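You operate a simulated robot arm through the tools that you are given. There is no shell and no other tool.

You run a simulated robot arm. Do the job below in one go: nothing can be reset, and whatever is moved stays where it is left.

## Task
Tamp the garlic level in its pot in the round steel holder, then lid it.
Fine: use the tamper and put it back; squash nothing. Set down upright: white tamper.

The check looks at the end state, three seconds after you hand in, the way a careful person would. Anything else that was tipped, shoved, dropped, spilled or broken makes it a failure. Lids that push on must go on centred and level and be pressed home; caps that screw on are set level and turned clockwise until they are tight.

## Robot
A 5-joint arm with a two-finger parallel gripper, fixed in place. Base frame: the origin is at the foot of the arm, x ahead of it, y to its left, z up. Readings come in m, rad, newtons and seconds.
With the tool pointing down near the work surface it reaches from about 0.26 to 0.6 m from the base axis. Its first joint turns from -1.152 to 1.152 rad. The tool tilts only in the upright plane through the base axis and itself; it spins freely about its own axis. Payload 1.57 kg.
The TCP is the grasp point between the finger pads, 0.03 m short of the fingertips. In the tool frame z runs along the fingers and y along their closing line. Largest opening 0.08 m; finger width 0.017, thickness 0.012; the body of the gripper, 0.04 by 0.082 m, starts 0.08 m behind the TCP.
Orientation is that of the tool frame in the base frame, as a unit quaternion [x, y, z, w]. With the fingers straight down and closing along the base's y, the tool's x points along the base's -x, its y along +y and its z along -z.

## Interface
- The arm moves only by the tool servo_tool. Its argument "moves" is a list of rows, each a list of 7 numbers: the opening, from 0 (shut) to 1 (fully open), then the shift along the tool's x, y, z in m, then the turn, a rotation vector about the tool's x, y, z in rad. In form: [[gripper, tx, ty, tz, ax, ay, az], ...]. A call has 1 to 20 rows; each row is the pose to reach, as a shift and turn from the pose commanded when the call began, along the tool's axes at that moment. A row lasts 0.2 s, in which the tool goes at most 0.05 m and 0.15 rad; a call with a longer step from one row to the next is refused whole, and so is a gripper value outside its range. A pose out of reach is approached as far as the arm can. The call stops where the force on the tool passes 50 N (or 10 N more than at its start, if that is more) or the arm is blocked; 0.2 s more then pass. Each finger travels about 0.153 m/s and halts on what it meets, pressing with about 36 N; the grip force reading is that of the motor and also rises with nothing between the fingers. The clock runs only during rows and for 0.2 s after the last one: add rows that repeat a pose to give the fingers time. The reply holds the time, the measured pose of the TCP, the force on the tool along the base axes, the opening and the grip force, in the units named above and with some noise, with the torque about the TCP (base axes, N m) and any sound that the robot's microphone picked up.
- Cameras (640 x 400 px; columns grow to the right, rows downward): "scene" is fixed at [0.0568, 0.4208, 0.5168]; the picture's right is [-0.44, -0.90, 0.00], its down [-0.56, 0.27, -0.78] and it looks along [0.71, -0.34, -0.62] (base axes); focal length 247 px, centre (320, 200). "wrist" rides on the gripper at [0.072, -0.007, -0.122] in the tool frame; the picture's right is [0.09, 1.00, 0.00], its down [-0.84, 0.08, -0.54] and it looks along [-0.54, 0.05, 0.84] (tool axes); focal length 238 px, centre (320, 200). There is no depth. A picture from a camera that has moved, and an enlarged one, comes with that camera's place and axes in the base frame and with its lens.
- snapshot(camera): a new picture of that camera. No time passes.
- zoom(camera, box): a new picture of the part [left, top, right, bottom] of that camera's present view, enlarged. No time passes.
- close_job(): hands the job in; it is judged then, once.

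Nothing tells you positions but the pictures and the camera data. Unless the task says otherwise, let go and move clear before handing in.

The tools are called after "Call:" as a command line: name --pt "numbers of a row" for each row, then --argument value for the rest, lists and objects as JSON in quotes. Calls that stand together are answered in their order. servo_tool: Moves the arm, as the interface text tells. Its arguments: {"type":"object","properties":{"moves":{"type":"array"}},"required":["moves"]} The other tools are called the same way: snapshot (camera) takes a picture; zoom (camera, box) takes an enlarged picture of a part of a camera's view; close_job () hands the job in.

At the start:

```text
time: 0.0
tool_pos: [0.4527, 0.0533, 0.3403]
tool_rot: [0.0, 1.0, -0.001, 0.0]
contact_force: [-0.5, 0.0, -0.5]
wrist_torque: [0.01, 0.03, -0.01]
grip_width: 0.08
finger_force: 0.0
```

scene: 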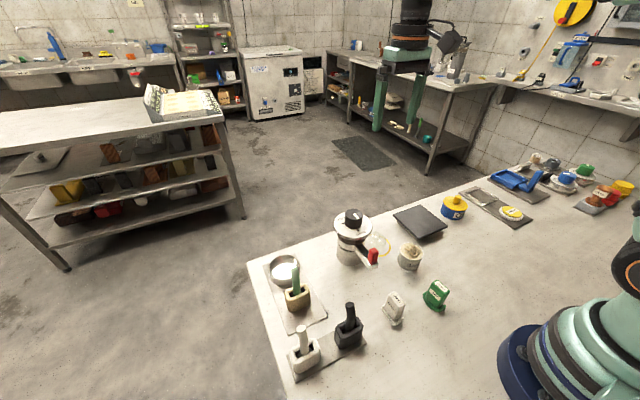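
wrist: 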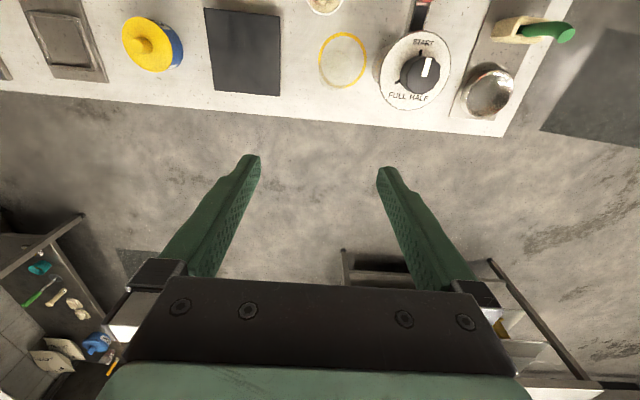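

I see a steel bench with several pots, tampers in stands, a dosing grinder-like station and lids. I'll look closer before moving anything.

Call:
zoom --camera "scene" --box '[240, 180, 480, 400]'

Call:
zoom --camera "scene" --box '[440, 140, 640, 265]'

Call:
zoom --camera "wrist" --box '[300, 0, 620, 140]'

Call:
zoom --camera "wrist" --box '[0, 0, 320, 140]'

```text
1.82 times, centred on (360, 290) of scene
camera zoom: at [0.0568, 0.4208, 0.5168], right [-0.44, -0.9, 0.0], down [-0.56, 0.27, -0.78], along [0.71, -0.34, -0.62], focal length 449 px, centre (247, 36)
```

zoom: 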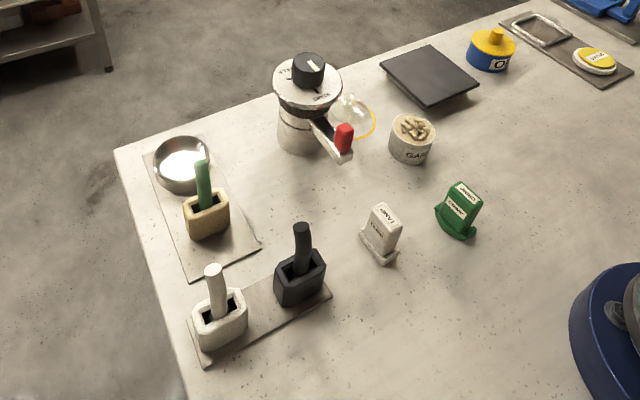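

```text
3.20 times, centred on (540, 202) of scene
camera zoom: at [0.0568, 0.4208, 0.5168], right [-0.44, -0.9, 0.0], down [-0.56, 0.27, -0.78], along [0.71, -0.34, -0.62], focal length 790 px, centre (-384, 192)
```

zoom: 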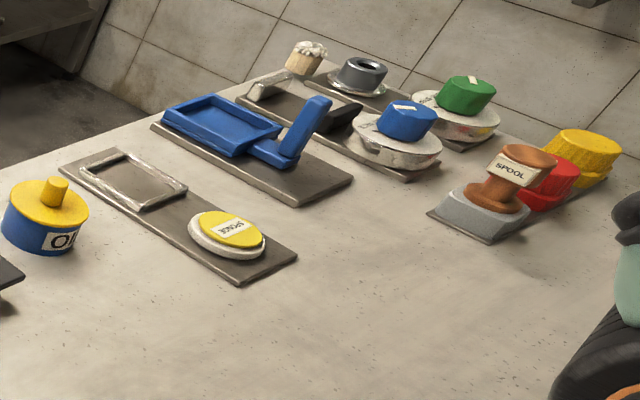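

```text
2.00 times, centred on (460, 70) of wrist
camera zoom: at [0.3817, 0.0454, 0.4617], right [-0.09, 1.0, 0.0], down [0.84, 0.08, 0.54], along [0.54, 0.05, -0.84], focal length 477 px, centre (40, 460)
```

zoom: 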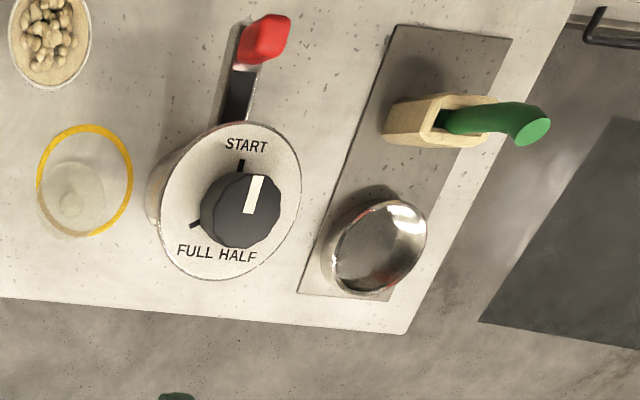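

```text
2.00 times, centred on (160, 70) of wrist
camera zoom: at [0.3817, 0.0454, 0.4617], right [-0.09, 1.0, 0.0], down [0.84, 0.08, 0.54], along [0.54, 0.05, -0.84], focal length 477 px, centre (640, 460)
```

zoom: 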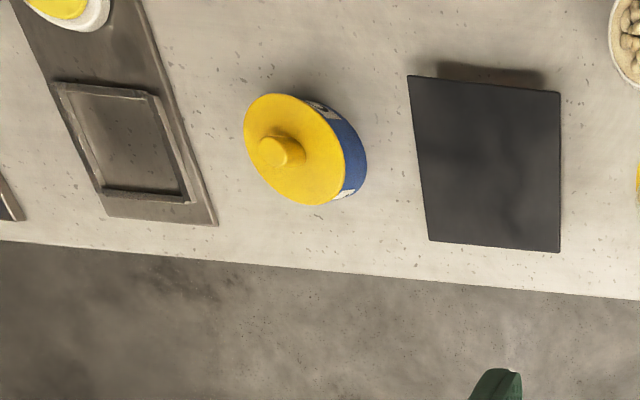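

The garlic pot is the white one near the middle. Zooming in on the labels, the tamper-like blocks, and the steel holder.

Call:
zoom --camera "scene" --box '[370, 230, 460, 330]'

Call:
zoom --camera "scene" --box '[320, 195, 430, 275]'

Call:
zoom --camera "scene" --box '[255, 240, 375, 380]'

Call:
zoom --camera "scene" --box '[430, 180, 540, 240]'

```text
4.00 times, centred on (415, 280) of scene
camera zoom: at [0.0568, 0.4208, 0.5168], right [-0.44, -0.9, 0.0], down [-0.56, 0.27, -0.78], along [0.71, -0.34, -0.62], focal length 988 px, centre (-60, -120)
```

zoom: 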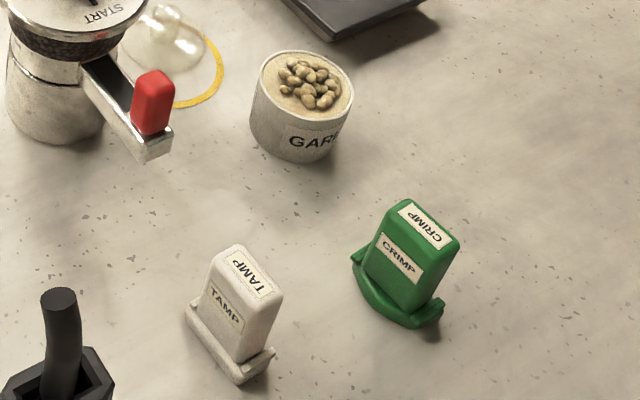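

```text
5.00 times, centred on (375, 235) of scene
camera zoom: at [0.0568, 0.4208, 0.5168], right [-0.44, -0.9, 0.0], down [-0.56, 0.27, -0.78], along [0.71, -0.34, -0.62], focal length 1235 px, centre (45, 25)
```

zoom: 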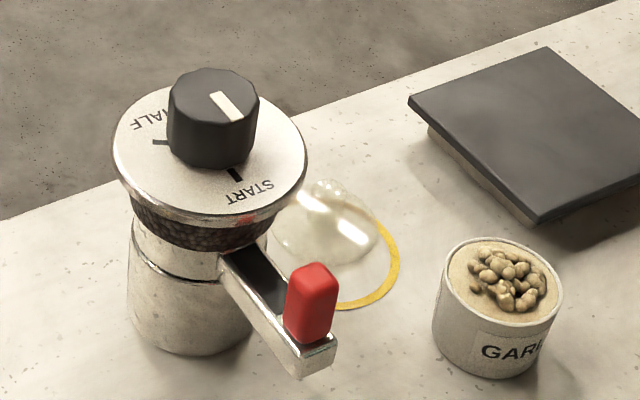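

```text
2.86 times, centred on (315, 310) of scene
camera zoom: at [0.0568, 0.4208, 0.5168], right [-0.44, -0.9, 0.0], down [-0.56, 0.27, -0.78], along [0.71, -0.34, -0.62], focal length 706 px, centre (334, -114)
```

zoom: 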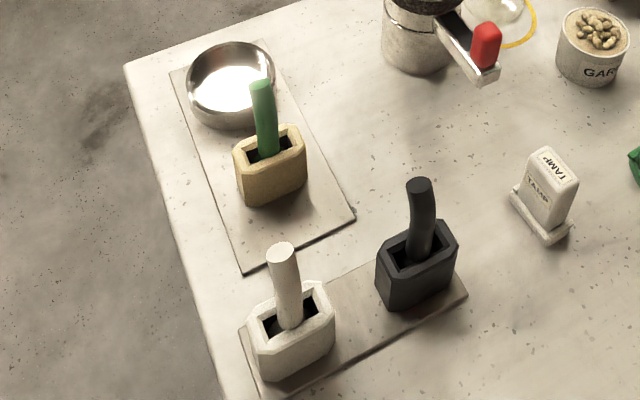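

```text
5.82 times, centred on (485, 210) of scene
camera zoom: at [0.0568, 0.4208, 0.5168], right [-0.44, -0.9, 0.0], down [-0.56, 0.27, -0.78], along [0.71, -0.34, -0.62], focal length 1437 px, centre (-640, 142)
```

zoom: 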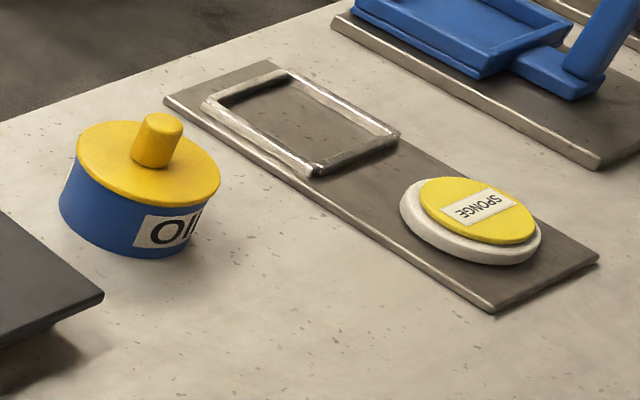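

The garlic pot is at about (0.31, 0.05), the tool labelled TAMP at about (0.22, 0.17), the steel ring holder at about (0.44, 0.34) and a glass-like lid with a yellow rim at about (0.40, 0.08). I'll move high above the left part of the bench to look closer with the wrist camera.

Call:
servo_tool --pt "1 0.04 0.03 0.01 0 0 0" --pt "1 0.08 0.06 0.02 0 0 0" --pt "1 0.12 0.09 0.03 0 0 0" --pt "1 0.153 0.11 0.04 0 0 0" --pt "1 0.153 0.11 0.04 0 0 0"

Call:
snapshot --camera "wrist"

```text
refused: row 1 steps farther than a row can; nothing moved
```

```text
taken
camera wrist: at [0.3817, 0.0454, 0.4617], right [-0.09, 1.0, 0.0], down [0.84, 0.08, 0.54], along [0.54, 0.05, -0.84], focal length 238 px, centre (320, 200)
```

wrist: 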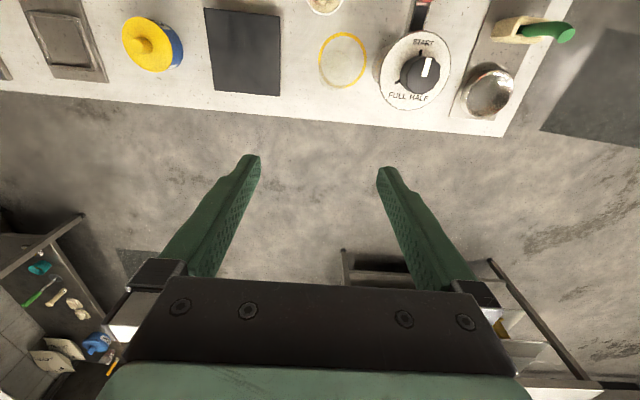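

The first row was a hair over the step limit; nothing moved. I'll repeat the same viewing move with smaller steps.

Call:
servo_tool --pt "1 0.03 0.022 0.008 0 0 0" --pt "1 0.061 0.044 0.016 0 0 0" --pt "1 0.092 0.066 0.024 0 0 0" --pt "1 0.123 0.088 0.032 0 0 0" --pt "1 0.153 0.11 0.04 0 0 0" --pt "1 0.153 0.11 0.04 0 0 0"

Call:
snapshot --camera "wrist"

Call:
zoom --camera "wrist" --box '[160, 0, 400, 150]'

Call:
zoom --camera "wrist" --box '[340, 0, 580, 150]'

```text
time: 1.4
tool_pos: [0.3, 0.1625, 0.3004]
tool_rot: [0.0, 1.0, -0.001, 0.0]
contact_force: [1.0, -0.6, -0.6]
wrist_torque: [0.01, 0.01, 0.01]
grip_width: 0.0799
finger_force: 0.0
```

```text
taken
camera wrist: at [0.2277, 0.156, 0.4224], right [-0.09, 1.0, 0.0], down [0.84, 0.08, 0.54], along [0.54, 0.05, -0.84], focal length 238 px, centre (320, 200)
```

wrist: 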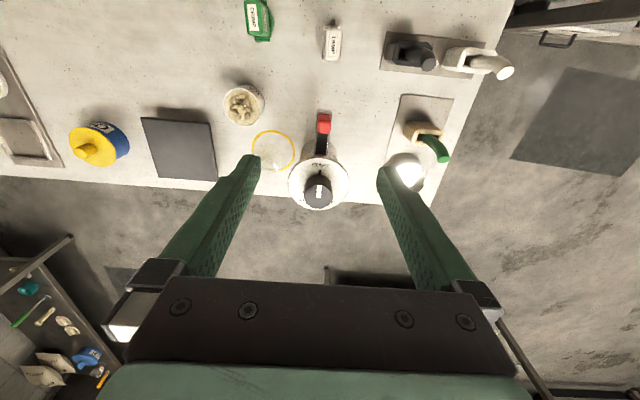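

```text
2.67 times, centred on (280, 75) of wrist
camera zoom: at [0.2277, 0.156, 0.4224], right [-0.09, 1.0, 0.0], down [0.84, 0.08, 0.54], along [0.54, 0.05, -0.84], focal length 636 px, centre (427, 533)
```

zoom: 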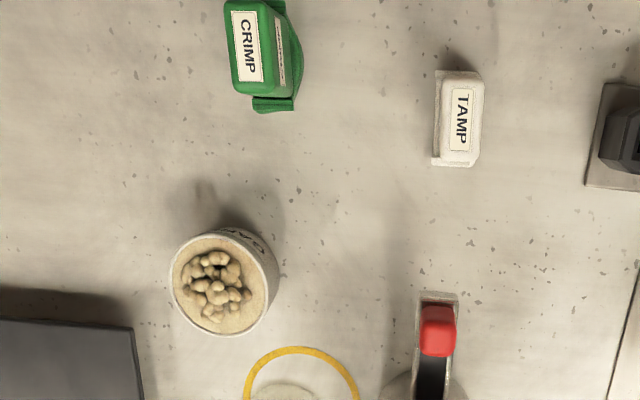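

```text
2.67 times, centred on (460, 75) of wrist
camera zoom: at [0.2277, 0.156, 0.4224], right [-0.09, 1.0, 0.0], down [0.84, 0.08, 0.54], along [0.54, 0.05, -0.84], focal length 636 px, centre (-53, 533)
```

zoom: 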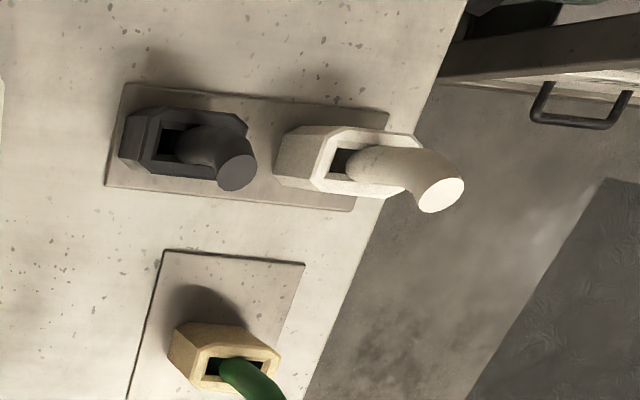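

The garlic pot, TAMP and CRIMP blocks are upright on the bench; I want to see the feet of these tools. I'll spin the wrist around so its camera looks back toward the base at them.

Call:
servo_tool --pt "1 -0.002 0 0.004 0 0 0.149" --pt "1 -0.004 0 0.008 0 0 0.298" --pt "1 -0.006 0 0.012 0 0 0.447" --pt "1 -0.008 0 0.016 0 0 0.596" --pt "1 -0.01 0 0.02 0 0 0.745" --pt "1 -0.012 0 0.024 0 0 0.894" --pt "1 -0.014 0 0.028 0 0 1.043" --pt "1 -0.016 0 0.032 0 0 1.192" --pt "1 -0.018 0 0.036 0 0 1.341" --pt "1 -0.02 0 0.04 0 0 1.49" --pt "1 -0.022 0 0.044 0 0 1.639" --pt "1 -0.024 0 0.048 0 0 1.788" --pt "1 -0.026 0 0.052 0 0 1.937" --pt "1 -0.028 0 0.056 0 0 2.086" --pt "1 -0.03 0 0.06 0 0 2.235" --pt "1 -0.03 0 0.064 0 0 2.384" --pt "1 -0.03 0 0.068 0 0 2.533" --pt "1 -0.03 0 0.072 0 0 2.682" --pt "1 -0.03 0 0.076 0 0 2.831" --pt "1 -0.03 0 0.08 0 0 2.98"

Call:
snapshot --camera "wrist"

Call:
zoom --camera "wrist" --box '[240, 60, 480, 210]'

```text
time: 5.6
tool_pos: [0.3596, 0.0203, 0.2167]
tool_rot: [0.996, 0.094, 0.0, 0.0]
contact_force: [-0.7, 0.5, -0.3]
wrist_torque: [-0.01, 0.0, -0.01]
grip_width: 0.0799
finger_force: 0.1
out of reach, approached as far as the arm can: row 18, 19, 20
```

```text
taken
camera wrist: at [0.429, 0.0411, 0.3397], right [0.28, -0.96, 0.0], down [-0.81, -0.23, 0.54], along [-0.52, -0.15, -0.84], focal length 238 px, centre (320, 200)
```

wrist: 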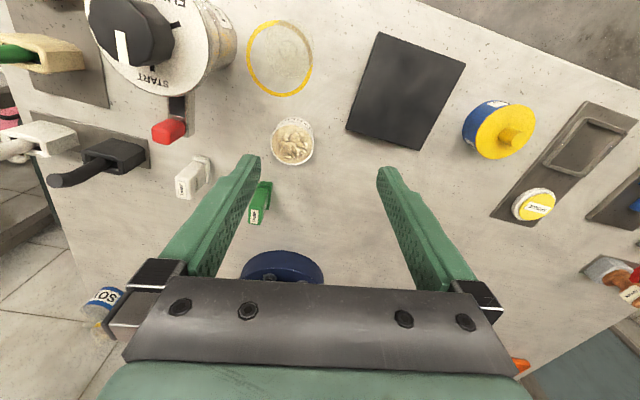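

```text
2.67 times, centred on (360, 135) of wrist
camera zoom: at [0.429, 0.0411, 0.3397], right [0.28, -0.96, 0.0], down [-0.81, -0.23, 0.54], along [-0.52, -0.15, -0.84], focal length 636 px, centre (213, 373)
```

zoom: 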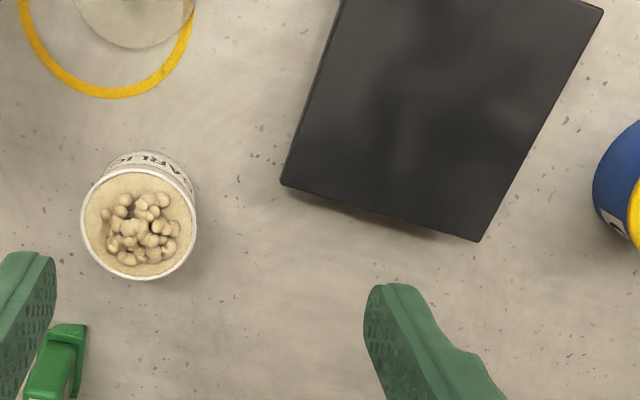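

The wrist roll has a limit near 3 rad, so the tool slid sideways a bit, harmlessly high above the bench. I'll zoom in on the TAMP and CRIMP tools from this side.

Call:
zoom --camera "wrist" --box '[150, 130, 290, 230]'

Call:
zoom --camera "wrist" --box '[0, 0, 240, 150]'

Call:
zoom --camera "wrist" --box '[240, 0, 400, 100]'

Call:
zoom --camera "wrist" --box '[440, 80, 640, 320]'

```text
4.00 times, centred on (220, 180) of wrist
camera zoom: at [0.429, 0.0411, 0.3397], right [0.28, -0.96, 0.0], down [-0.81, -0.23, 0.54], along [-0.52, -0.15, -0.84], focal length 953 px, centre (720, 280)
```

zoom: 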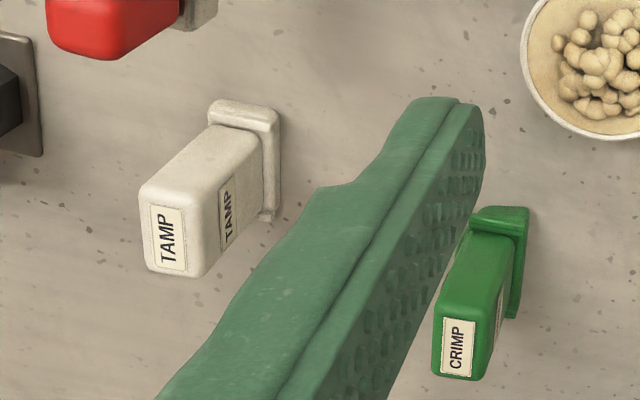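

```text
2.67 times, centred on (120, 75) of wrist
camera zoom: at [0.429, 0.0411, 0.3397], right [0.28, -0.96, 0.0], down [-0.81, -0.23, 0.54], along [-0.52, -0.15, -0.84], focal length 636 px, centre (853, 533)
```

zoom: 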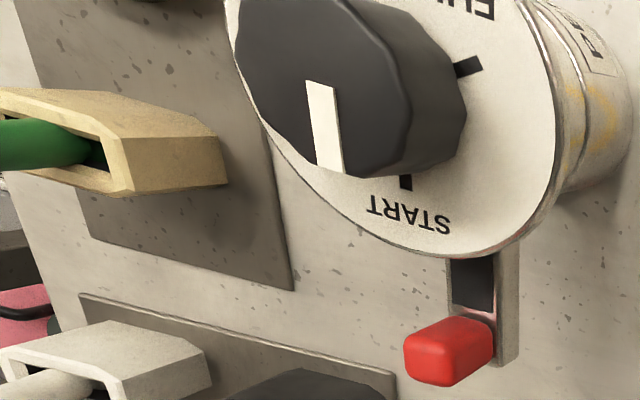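

```text
4.00 times, centred on (320, 50) of wrist
camera zoom: at [0.429, 0.0411, 0.3397], right [0.28, -0.96, 0.0], down [-0.81, -0.23, 0.54], along [-0.52, -0.15, -0.84], focal length 953 px, centre (320, 800)
```

zoom: 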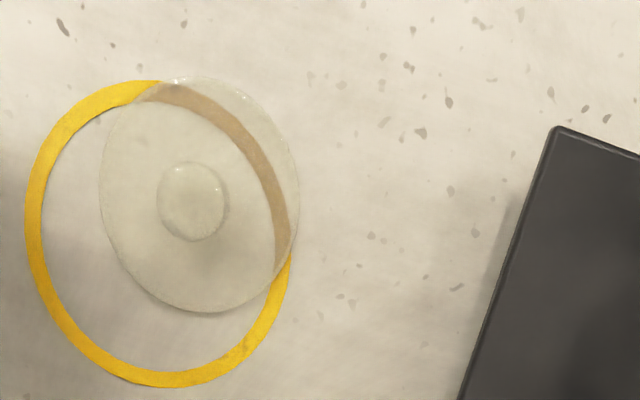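

```text
1.67 times, centred on (540, 200) of wrist
camera zoom: at [0.429, 0.0411, 0.3397], right [0.28, -0.96, 0.0], down [-0.81, -0.23, 0.54], along [-0.52, -0.15, -0.84], focal length 397 px, centre (-47, 200)
```

zoom: 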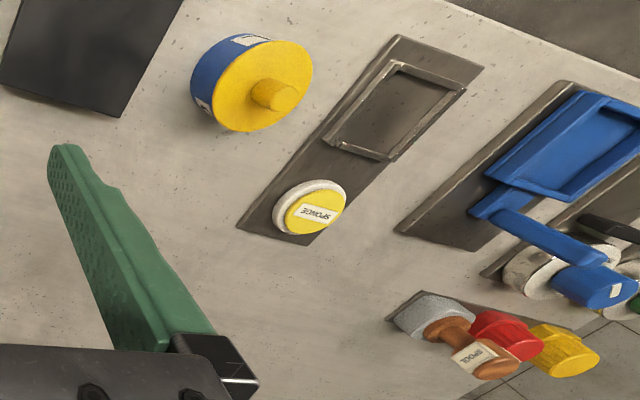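

The white TAMP block (narrow rectangular foot) is the tamper; the clear knobbed lid lies partly on a yellow painted ring. I'll unwind the wrist a little and check how the commanded pose tracks.

Call:
servo_tool --pt "1 0 0 -0.02 0 0 -0.14" --pt "1 0 0 -0.04 0 0 -0.28" --pt "1 0 0 -0.05 0 0 -0.42" --pt "1 0 0 -0.05 0 0 -0.42"

```text
time: 6.6
tool_pos: [0.3586, 0.0222, 0.2683]
tool_rot: [0.958, 0.288, 0.0, 0.0]
contact_force: [0.0, -0.1, 0.3]
wrist_torque: [-0.01, -0.02, -0.01]
grip_width: 0.08
finger_force: 0.2
```

The pose tracks what was actually reached. The dispenser looks about 0.16 m tall, so I'll stay high and swing over to look down at the steel ring holder.

Call:
servo_tool --pt "1 0.0095 -0.0122 -0.001 0 0 -0.1422" --pt "1 0.019 -0.0245 -0.001 0 0 -0.2844" --pt "1 0.0285 -0.0367 -0.001 0 0 -0.4266" --pt "1 0.038 -0.0489 -0.001 0 0 -0.5688" --pt "1 0.0475 -0.0612 -0.001 0 0 -0.711" --pt "1 0.057 -0.0734 -0.001 0 0 -0.8532" --pt "1 0.0665 -0.0856 -0.001 0 0 -0.9954" --pt "1 0.076 -0.0979 -0.001 0 0 -1.1376" --pt "1 0.0855 -0.1101 -0.001 0 0 -1.2798" --pt "1 0.095 -0.1223 -0.001 0 0 -1.422" --pt "1 0.1045 -0.1345 -0.001 0 0 -1.5642" --pt "1 0.114 -0.1468 -0.001 0 0 -1.7064" --pt "1 0.1235 -0.159 -0.001 0 0 -1.8486" --pt "1 0.133 -0.1712 -0.001 0 0 -1.9908" --pt "1 0.1425 -0.1835 -0.001 0 0 -2.133" --pt "1 0.152 -0.1957 -0.001 0 0 -2.2752" --pt "1 0.1615 -0.2079 -0.001 0 0 -2.4174" --pt "1 0.1708 -0.2202 0.0 0 0 -2.559" --pt "1 0.1708 -0.2202 0.018 0 0 -2.559"

Call:
snapshot --camera "wrist"

Call:
zoom --camera "wrist" --box '[240, 60, 480, 210]'

```text
time: 10.6
tool_pos: [0.3805, 0.2992, 0.252]
tool_rot: [-0.002, 1.0, 0.001, 0.0]
contact_force: [-0.7, 0.1, -0.1]
wrist_torque: [0.0, 0.0, 0.02]
grip_width: 0.08
finger_force: 0.3
```

```text
taken
camera wrist: at [0.3094, 0.2927, 0.374], right [-0.09, 1.0, 0.0], down [0.84, 0.08, 0.54], along [0.54, 0.05, -0.84], focal length 238 px, centre (320, 200)
```

wrist: 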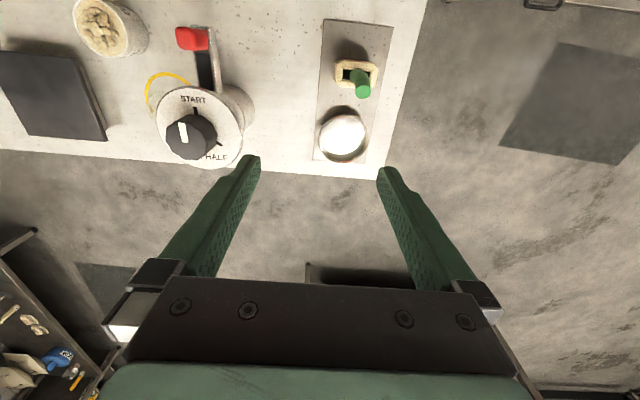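

```text
2.67 times, centred on (360, 135) of wrist
camera zoom: at [0.3094, 0.2927, 0.374], right [-0.09, 1.0, 0.0], down [0.84, 0.08, 0.54], along [0.54, 0.05, -0.84], focal length 636 px, centre (213, 373)
```

zoom: 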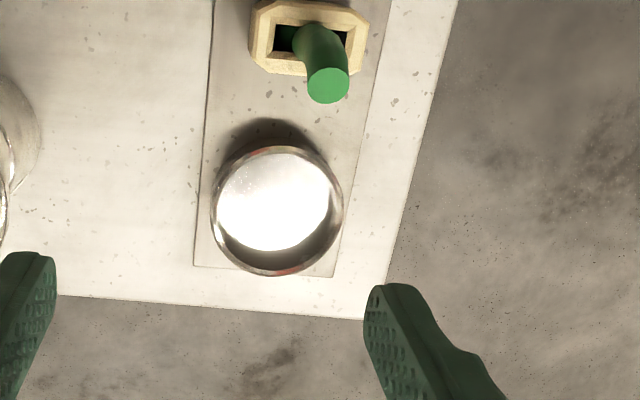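

The steel cup's rim is at about (0.425, 0.340), roughly 0.077 m across and 0.022 m tall. The zoom seems to re-render sharply, so I'll enlarge the key items from here.

Call:
zoom --camera "scene" --box '[378, 285, 410, 333]'

Call:
zoom --camera "scene" --box '[392, 236, 432, 276]'

Call:
zoom --camera "scene" --box '[262, 248, 310, 296]'

Call:
zoom --camera "wrist" --box '[300, 90, 390, 180]'

Call:
zoom --camera "wrist" --box '[60, 0, 160, 60]'

```text
8.33 times, centred on (394, 309) of scene
camera zoom: at [0.0568, 0.4208, 0.5168], right [-0.44, -0.9, 0.0], down [-0.56, 0.27, -0.78], along [0.71, -0.34, -0.62], focal length 2059 px, centre (-297, -708)
```

zoom: 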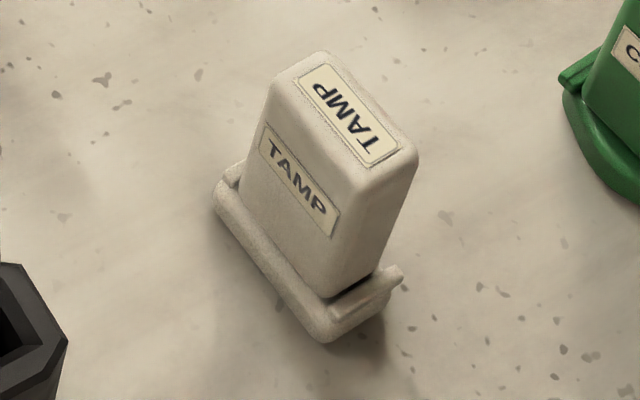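

```text
10.00 times, centred on (412, 256) of scene
camera zoom: at [0.0568, 0.4208, 0.5168], right [-0.44, -0.9, 0.0], down [-0.56, 0.27, -0.78], along [0.71, -0.34, -0.62], focal length 2470 px, centre (-600, -360)
```

zoom: 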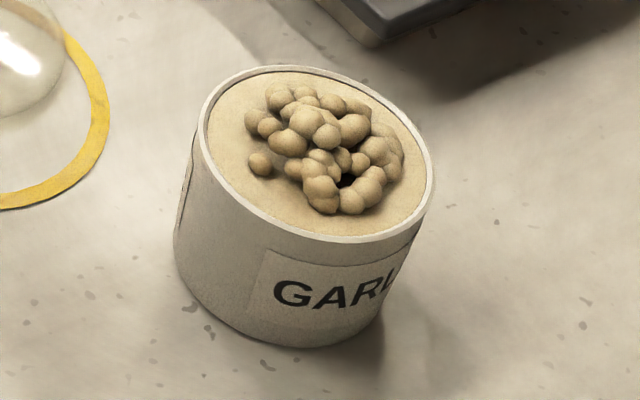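

```text
8.33 times, centred on (286, 272) of scene
camera zoom: at [0.0568, 0.4208, 0.5168], right [-0.44, -0.9, 0.0], down [-0.56, 0.27, -0.78], along [0.71, -0.34, -0.62], focal length 2059 px, centre (603, -400)
```

zoom: 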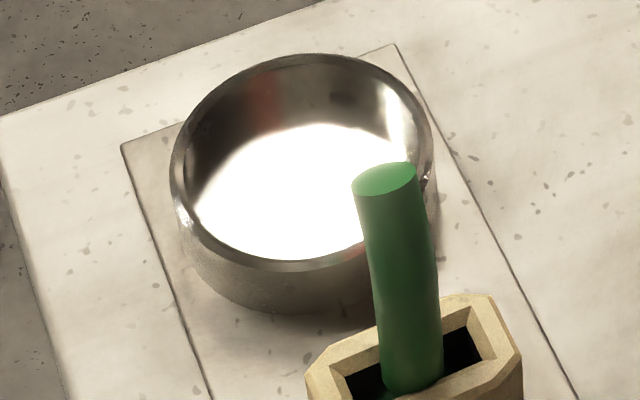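

```text
4.44 times, centred on (345, 135) of wrist
camera zoom: at [0.3094, 0.2927, 0.374], right [-0.09, 1.0, 0.0], down [0.84, 0.08, 0.54], along [0.54, 0.05, -0.84], focal length 1059 px, centre (209, 489)
```

zoom: 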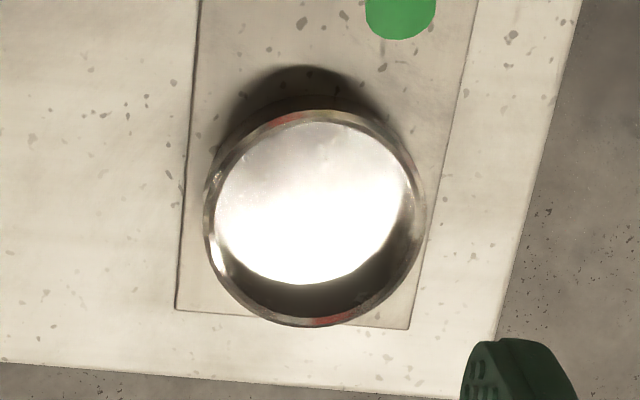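

```text
6.40 times, centred on (110, 30) of wrist
camera zoom: at [0.3094, 0.2927, 0.374], right [-0.09, 1.0, 0.0], down [0.84, 0.08, 0.54], along [0.54, 0.05, -0.84], focal length 1525 px, centre (1664, 1288)
```

zoom: 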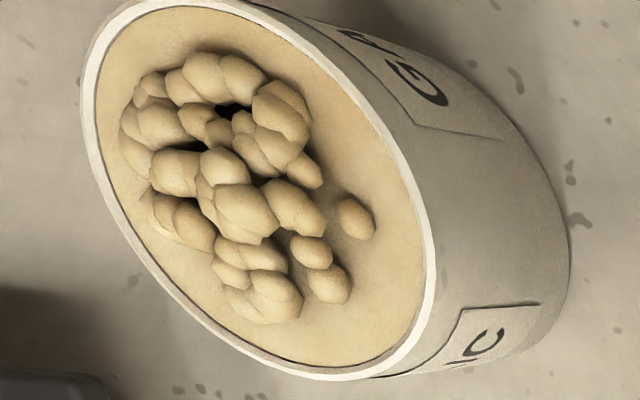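

TAMP stands on its own foot; the garlic heaps above the rim of a pot about 57 mm across and 40 mm tall, and the holder's cup is about 70 mm inside. I'll travel high to above the garlic pot and recheck its position from up close.

Call:
servo_tool --pt "1 0.0108 -0.0424 0 0 0 0" --pt "1 0.0215 -0.0847 0 0 0 0" --pt "1 0.0323 -0.127 0 0 0 0" --pt "1 0.043 -0.1695 0 0 0 0" --pt "1 0.0538 -0.212 0 0 0 0" --pt "1 0.0645 -0.2542 0 0 0 0" --pt "1 0.0645 -0.2542 0.04 0 0 0" --pt "1 0.0645 -0.2542 0.08 0 0 0" --pt "1 0.0645 -0.2542 0.11 0 0 0" --pt "1 0.0645 -0.2542 0.11 0 0 0"

Call:
snapshot --camera "wrist"

Call:
zoom --camera "scene" --box '[360, 200, 460, 280]'

```text
time: 12.8
tool_pos: [0.316, 0.0444, 0.1418]
tool_rot: [0.0, 1.0, 0.001, 0.0]
contact_force: [-0.6, -0.5, -1.0]
wrist_torque: [0.0, 0.0, -0.02]
grip_width: 0.0801
finger_force: 0.1
```

```text
taken
camera wrist: at [0.244, 0.0375, 0.2639], right [-0.09, 1.0, 0.0], down [0.84, 0.08, 0.54], along [0.54, 0.05, -0.84], focal length 238 px, centre (320, 200)
```

wrist: 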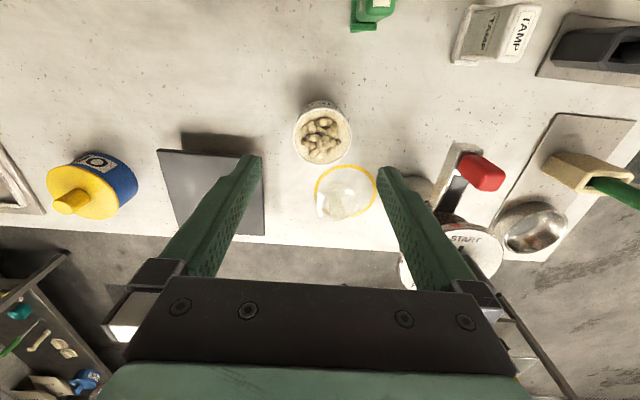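

```text
5.00 times, centred on (410, 240) of scene
camera zoom: at [0.0568, 0.4208, 0.5168], right [-0.44, -0.9, 0.0], down [-0.56, 0.27, -0.78], along [0.71, -0.34, -0.62], focal length 1235 px, centre (-130, 0)
```

zoom: 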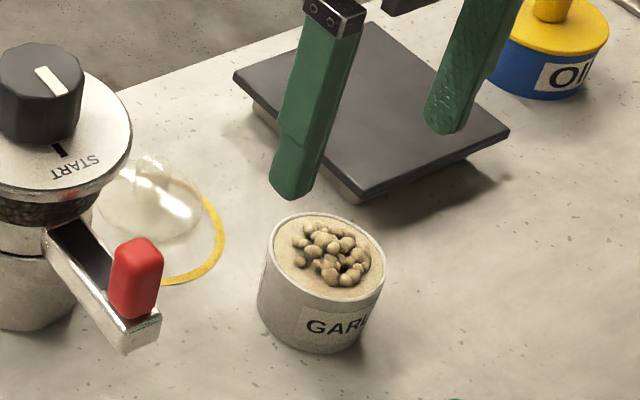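

Call:
zoom --camera "wrist" --box '[275, 85, 375, 175]'

Call:
zoom --camera "wrist" --box '[300, 155, 390, 230]'

Call:
zoom --camera "wrist" --box '[440, 0, 560, 75]'

```text
4.44 times, centred on (325, 130) of wrist
camera zoom: at [0.244, 0.0375, 0.2639], right [-0.09, 1.0, 0.0], down [0.84, 0.08, 0.54], along [0.54, 0.05, -0.84], focal length 1059 px, centre (298, 511)
```

zoom: 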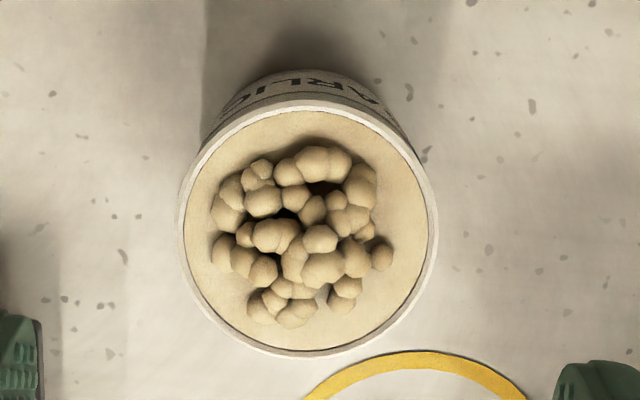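

```text
5.33 times, centred on (345, 192) of wrist
camera zoom: at [0.244, 0.0375, 0.2639], right [-0.09, 1.0, 0.0], down [0.84, 0.08, 0.54], along [0.54, 0.05, -0.84], focal length 1271 px, centre (187, 240)
```

zoom: 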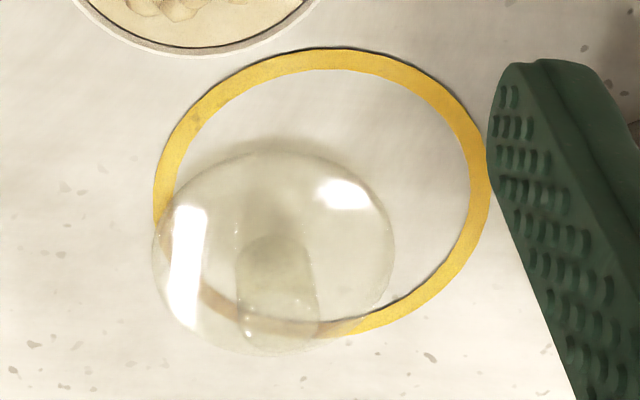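

```text
5.33 times, centred on (500, 38) of wrist
camera zoom: at [0.244, 0.0375, 0.2639], right [-0.09, 1.0, 0.0], down [0.84, 0.08, 0.54], along [0.54, 0.05, -0.84], focal length 1271 px, centre (-640, 1067)
```

zoom: 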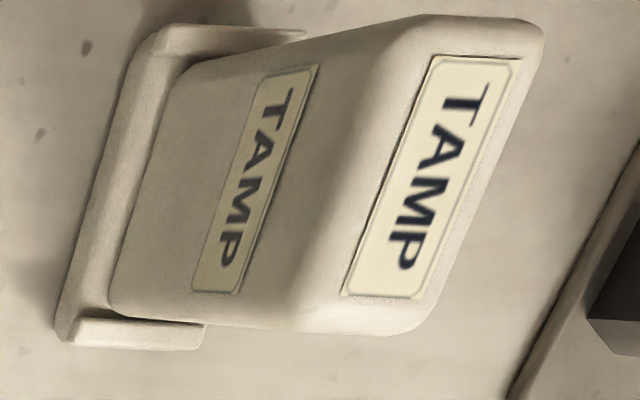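

The pot sits right under the gripper as computed. Before grasping I'll check the stick tools for any labels, to be sure which is the tamper.

Call:
zoom --camera "scene" --box '[280, 295, 375, 385]'

Call:
zoom --camera "wrist" --box '[530, 0, 640, 110]'

Call:
zoom --camera "scene" --box '[415, 270, 460, 320]'

```text
4.44 times, centred on (328, 340) of scene
camera zoom: at [0.0568, 0.4208, 0.5168], right [-0.44, -0.9, 0.0], down [-0.56, 0.27, -0.78], along [0.71, -0.34, -0.62], focal length 1098 px, centre (287, -422)
```

zoom: 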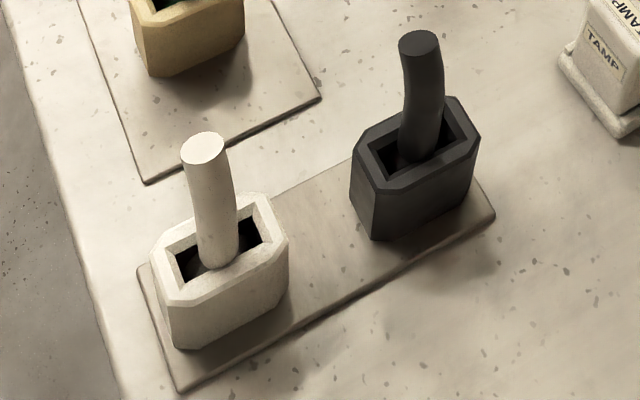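

```text
3.64 times, centred on (585, 55) of wrist
camera zoom: at [0.244, 0.0375, 0.2639], right [-0.09, 1.0, 0.0], down [0.84, 0.08, 0.54], along [0.54, 0.05, -0.84], focal length 867 px, centre (-644, 727)
```

zoom: 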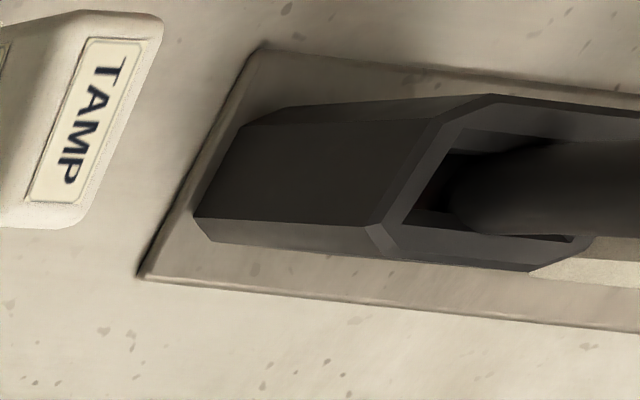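

```text
8.00 times, centred on (438, 295) of scene
camera zoom: at [0.0568, 0.4208, 0.5168], right [-0.44, -0.9, 0.0], down [-0.56, 0.27, -0.78], along [0.71, -0.34, -0.62], focal length 1976 px, centre (-620, -560)
```

zoom: 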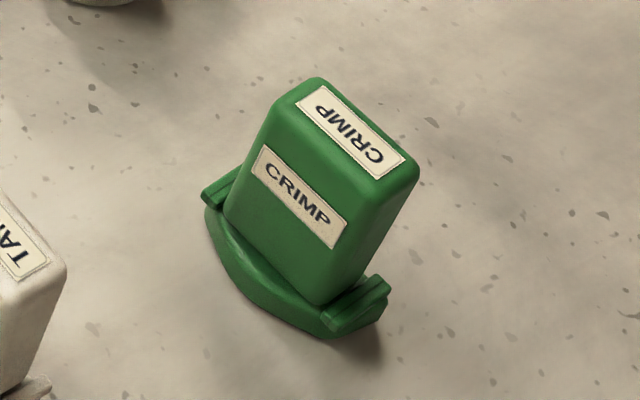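

Labels confirm the white TAMP block is the tamper (its foot, about 41 × 21 mm, fits inside the pot). I'll now lower the open fingers around the upper part of the garlic pot at (0.3155, 0.046).

Call:
servo_tool --pt "1 0.0005 0.002 0.03 0 0 0" --pt "1 0.0005 0.002 0.06 0 0 0" --pt "1 0.0005 0.002 0.0858 0 0 0" --pt "1 0.0005 0.002 0.0858 0 0 0"

Call:
snapshot --camera "wrist"

Call:
zoom --camera "scene" --box '[370, 205, 450, 285]'

```text
time: 13.8
tool_pos: [0.3155, 0.0471, 0.0564]
tool_rot: [0.001, 1.0, 0.001, 0.0]
contact_force: [0.0, 0.0, -0.2]
wrist_torque: [-0.03, 0.01, 0.02]
grip_width: 0.0799
finger_force: 0.0
```

```text
taken
camera wrist: at [0.2439, 0.0396, 0.1776], right [-0.09, 1.0, 0.0], down [0.84, 0.08, 0.54], along [0.54, 0.05, -0.84], focal length 238 px, centre (320, 200)
```

wrist: 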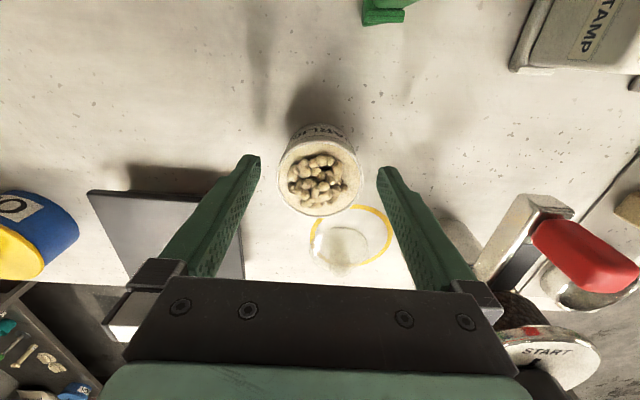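

```text
5.00 times, centred on (410, 245) of scene
camera zoom: at [0.0568, 0.4208, 0.5168], right [-0.44, -0.9, 0.0], down [-0.56, 0.27, -0.78], along [0.71, -0.34, -0.62], focal length 1235 px, centre (-130, -25)
```

zoom: 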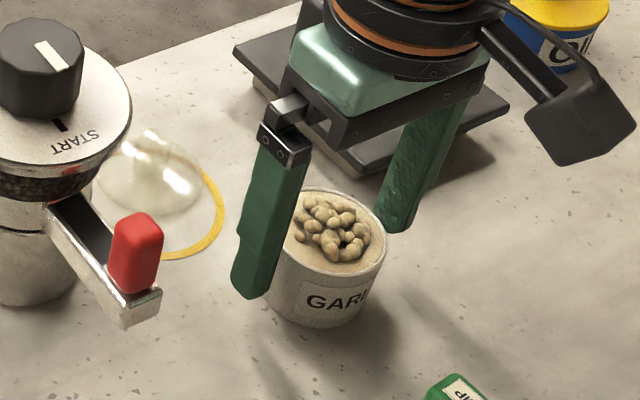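

The fingers straddle the pot evenly. I'll close on it and read the grip.

Call:
servo_tool --pt "0.8 0 0 0 0 0 0" --pt "0.72 0 0 0 0 0 0" --pt "0.64 0 0 0 0 0 0" --pt "0.6 0 0 0 0 0 0" --pt "0.6 0 0 0 0 0 0"

Call:
zoom --camera "scene" --box '[370, 205, 450, 285]'

```text
time: 15.0
tool_pos: [0.3167, 0.0448, 0.056]
tool_rot: [0.0, 1.0, 0.001, 0.0]
contact_force: [0.8, -0.4, -0.3]
wrist_torque: [0.02, 0.0, -0.01]
grip_width: 0.0543
finger_force: 35.5
```

```text
5.00 times, centred on (410, 245) of scene
camera zoom: at [0.0568, 0.4208, 0.5168], right [-0.44, -0.9, 0.0], down [-0.56, 0.27, -0.78], along [0.71, -0.34, -0.62], focal length 1235 px, centre (-130, -25)
```

zoom: 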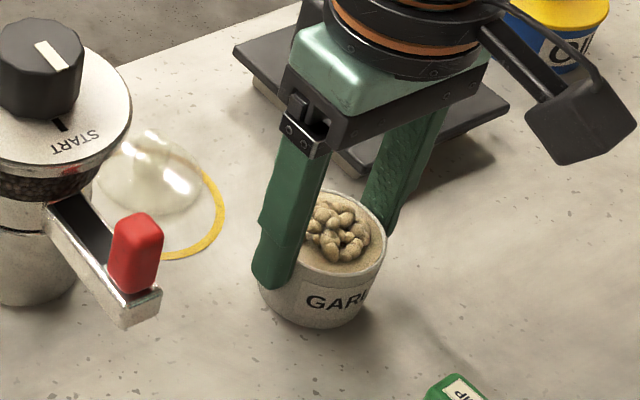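

The pot is held (54 mm wide). I'll lift it a little first to check that it hangs level.

Call:
servo_tool --pt "0.6 0 0 -0.02 0 0 0" --pt "0.6 0 0 -0.04 0 0 0" --pt "0.6 0 0 -0.04 0 0 0"

Call:
zoom --camera "scene" --box '[360, 195, 460, 285]'

```text
time: 15.8
tool_pos: [0.3157, 0.0466, 0.0959]
tool_rot: [0.0, 1.0, 0.0, 0.0]
contact_force: [-0.4, -0.2, -1.1]
wrist_torque: [0.03, -0.05, -0.01]
grip_width: 0.0543
finger_force: 36.2
```

```text
4.44 times, centred on (410, 240) of scene
camera zoom: at [0.0568, 0.4208, 0.5168], right [-0.44, -0.9, 0.0], down [-0.56, 0.27, -0.78], along [0.71, -0.34, -0.62], focal length 1098 px, centre (-80, 22)
```

zoom: 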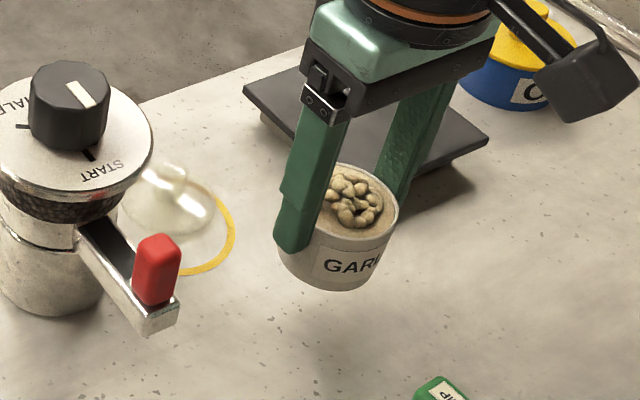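

It hangs level. Now I lift it well above the dispenser and carry it over the steel holder.

Call:
servo_tool --pt "0.6 0 0 -0.03 0 0 0" --pt "0.6 0 0 -0.06 0 0 0" --pt "0.6 0 0 -0.09 0 0 0" --pt "0.6 0 0 -0.12 0 0 0" --pt "0.6 0 0 -0.15 0 0 0" --pt "0.6 0 0 -0.18 0 0 0" --pt "0.6 -0.01 0.0267 -0.18 0 0 0" --pt "0.6 -0.02 0.0534 -0.18 0 0 0" --pt "0.6 -0.03 0.08 -0.18 0 0 0" --pt "0.6 -0.04 0.1067 -0.18 0 0 0" --pt "0.6 -0.05 0.1334 -0.18 0 0 0" --pt "0.6 -0.06 0.16 -0.18 0 0 0" --pt "0.6 -0.07 0.1867 -0.18 0 0 0" --pt "0.6 -0.08 0.2134 -0.18 0 0 0" --pt "0.6 -0.09 0.24 -0.18 0 0 0" --pt "0.6 -0.1 0.2667 -0.18 0 0 0" --pt "0.6 -0.1095 0.2936 -0.18 0 0 0" --pt "0.6 -0.1095 0.2936 -0.18 0 0 0"

Call:
snapshot --camera "wrist"

Call:
snapshot --camera "scene"

```text
time: 19.6
tool_pos: [0.4249, 0.3389, 0.2757]
tool_rot: [0.0, 1.0, 0.0, -0.001]
contact_force: [0.4, 0.5, -1.5]
wrist_torque: [-0.02, 0.01, -0.03]
grip_width: 0.0547
finger_force: 36.1
```

```text
taken
camera wrist: at [0.3537, 0.3335, 0.3976], right [-0.09, 1.0, 0.0], down [0.84, 0.08, 0.54], along [0.54, 0.05, -0.84], focal length 238 px, centre (320, 200)
```

wrist: 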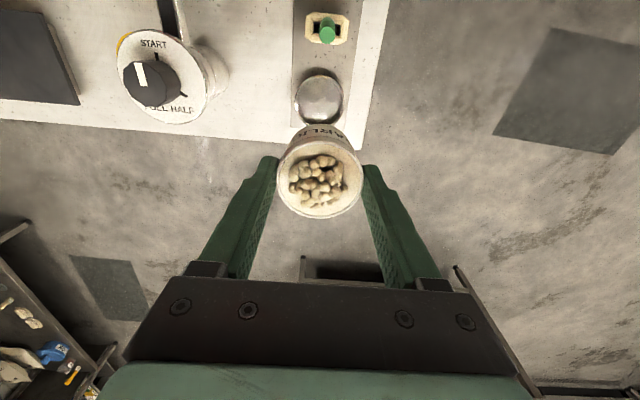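

```text
taken
```

scene: 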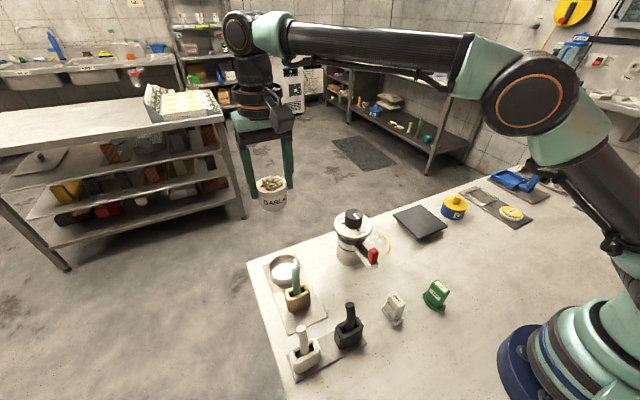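

Pot is above the holder area. I'll refine the holder's centre from this nearly overhead view.

Call:
zoom --camera "wrist" --box '[280, 50, 380, 140]'

Call:
zoom --camera "wrist" --box '[260, 110, 380, 230]'

```text
4.44 times, centred on (330, 95) of wrist
camera zoom: at [0.3537, 0.3335, 0.3976], right [-0.09, 1.0, 0.0], down [0.84, 0.08, 0.54], along [0.54, 0.05, -0.84], focal length 1059 px, centre (276, 667)
```

zoom: 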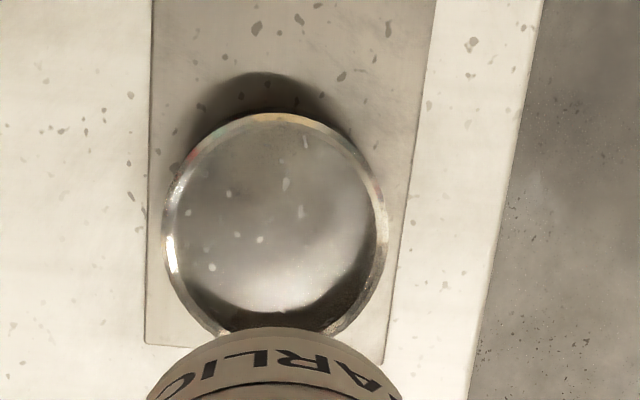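

```text
3.33 times, centred on (320, 170) of wrist
camera zoom: at [0.3537, 0.3335, 0.3976], right [-0.09, 1.0, 0.0], down [0.84, 0.08, 0.54], along [0.54, 0.05, -0.84], focal length 794 px, centre (320, 300)
```

zoom: 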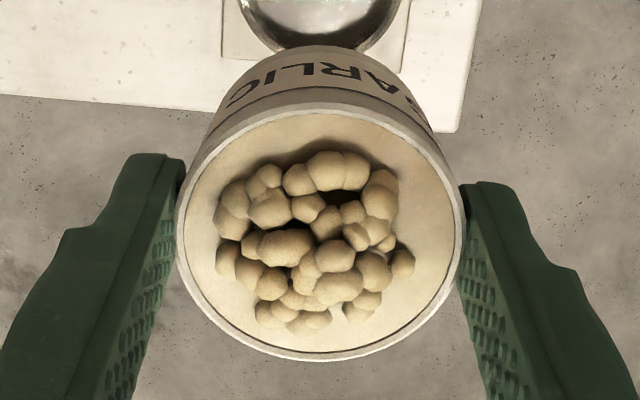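

Holder centre refined to about (0.4235, 0.3395). I'll lower the pot to hover just above the cup and check alignment.

Call:
servo_tool --pt "0.6 0.0015 0 -0.0 0 0 0" --pt "0.6 0.0015 0 0.03 0 0 0" --pt "0.6 0.0015 0 0.06 0 0 0" --pt "0.6 0.0015 0 0.09 0 0 0" --pt "0.6 0.0015 0 0.12 0 0 0" --pt "0.6 0.0015 0 0.15 0 0 0" --pt "0.6 0.0015 0 0.175 0 0 0" --pt "0.6 0.0015 0 0.175 0 0 0"

Call:
zoom --camera "scene" --box '[240, 215, 340, 305]'

Call:
snapshot --camera "wrist"

```text
time: 21.4
tool_pos: [0.424, 0.3385, 0.0993]
tool_rot: [0.0, 1.0, 0.0, 0.0]
contact_force: [-0.4, 0.3, -0.8]
wrist_torque: [-0.01, -0.03, 0.02]
grip_width: 0.0543
finger_force: 36.2
```

```text
4.44 times, centred on (290, 260) of scene
camera zoom: at [0.0568, 0.4208, 0.5168], right [-0.44, -0.9, 0.0], down [-0.56, 0.27, -0.78], along [0.71, -0.34, -0.62], focal length 1098 px, centre (453, -67)
```

zoom: 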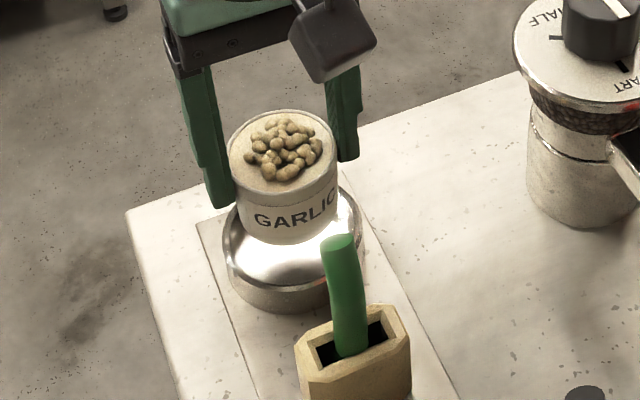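

```text
taken
camera wrist: at [0.3517, 0.333, 0.2224], right [-0.09, 1.0, 0.0], down [0.84, 0.08, 0.54], along [0.54, 0.05, -0.84], focal length 238 px, centre (320, 200)
```

wrist: 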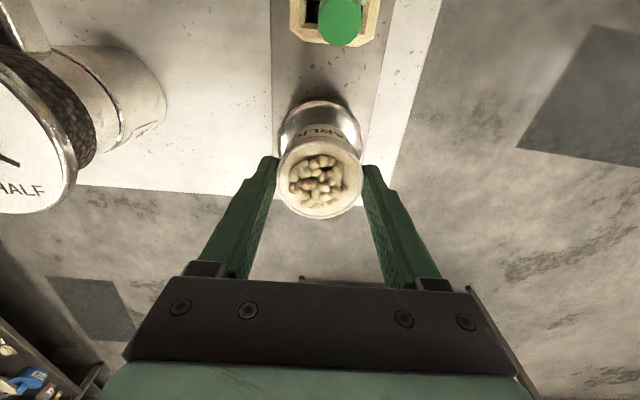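

Call:
zoom --camera "wrist" --box '[260, 80, 380, 230]'

Call:
zoom --camera "scene" --box '[265, 230, 330, 290]'

```text
2.67 times, centred on (320, 155) of wrist
camera zoom: at [0.3517, 0.333, 0.2224], right [-0.09, 1.0, 0.0], down [0.84, 0.08, 0.54], along [0.54, 0.05, -0.84], focal length 636 px, centre (320, 320)
```

zoom: 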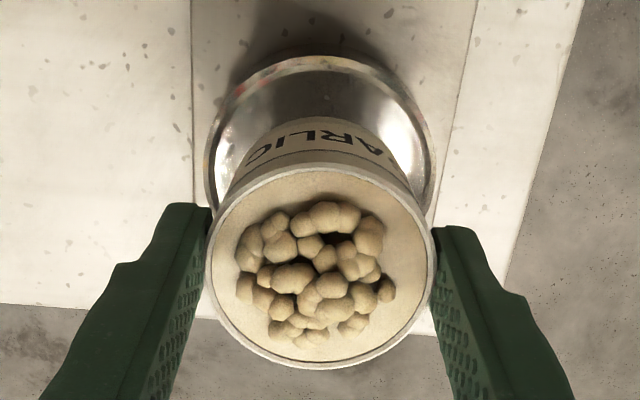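

```text
6.67 times, centred on (298, 260) of scene
camera zoom: at [0.0568, 0.4208, 0.5168], right [-0.44, -0.9, 0.0], down [-0.56, 0.27, -0.78], along [0.71, -0.34, -0.62], focal length 1647 px, centre (470, -200)
```

zoom: 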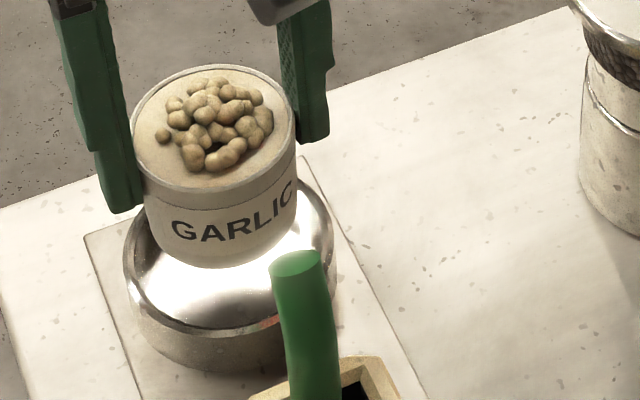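

Wrist view puts pot and cup centres within about 1 mm of each other. Lowering the pot into the cup, then stepping gently until the floor is felt.

Call:
servo_tool --pt "0.6 0 0 0.012 0 0 0" --pt "0.6 0 0 0.024 0 0 0" --pt "0.6 0 0 0.033 0 0 0" --pt "0.6 0 0 0.033 0 0 0"

Call:
zoom --camera "scene" --box '[255, 230, 335, 300]'

```text
time: 22.4
tool_pos: [0.4245, 0.3402, 0.0684]
tool_rot: [0.001, 1.0, 0.0, 0.001]
contact_force: [0.3, -0.5, -1.3]
wrist_torque: [-0.01, 0.03, -0.03]
grip_width: 0.0542
finger_force: 35.8
```

```text
5.71 times, centred on (295, 265) of scene
camera zoom: at [0.0568, 0.4208, 0.5168], right [-0.44, -0.9, 0.0], down [-0.56, 0.27, -0.78], along [0.71, -0.34, -0.62], focal length 1412 px, centre (463, -171)
```

zoom: 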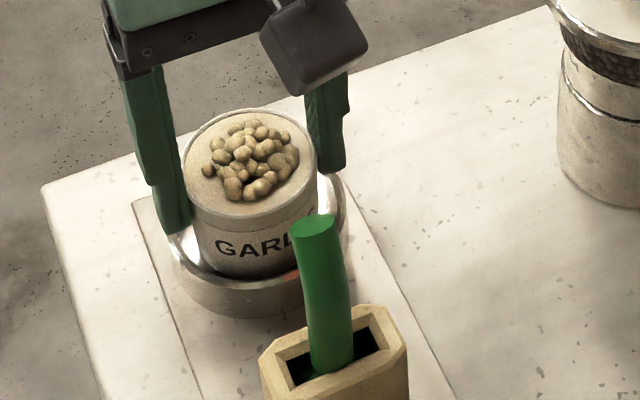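

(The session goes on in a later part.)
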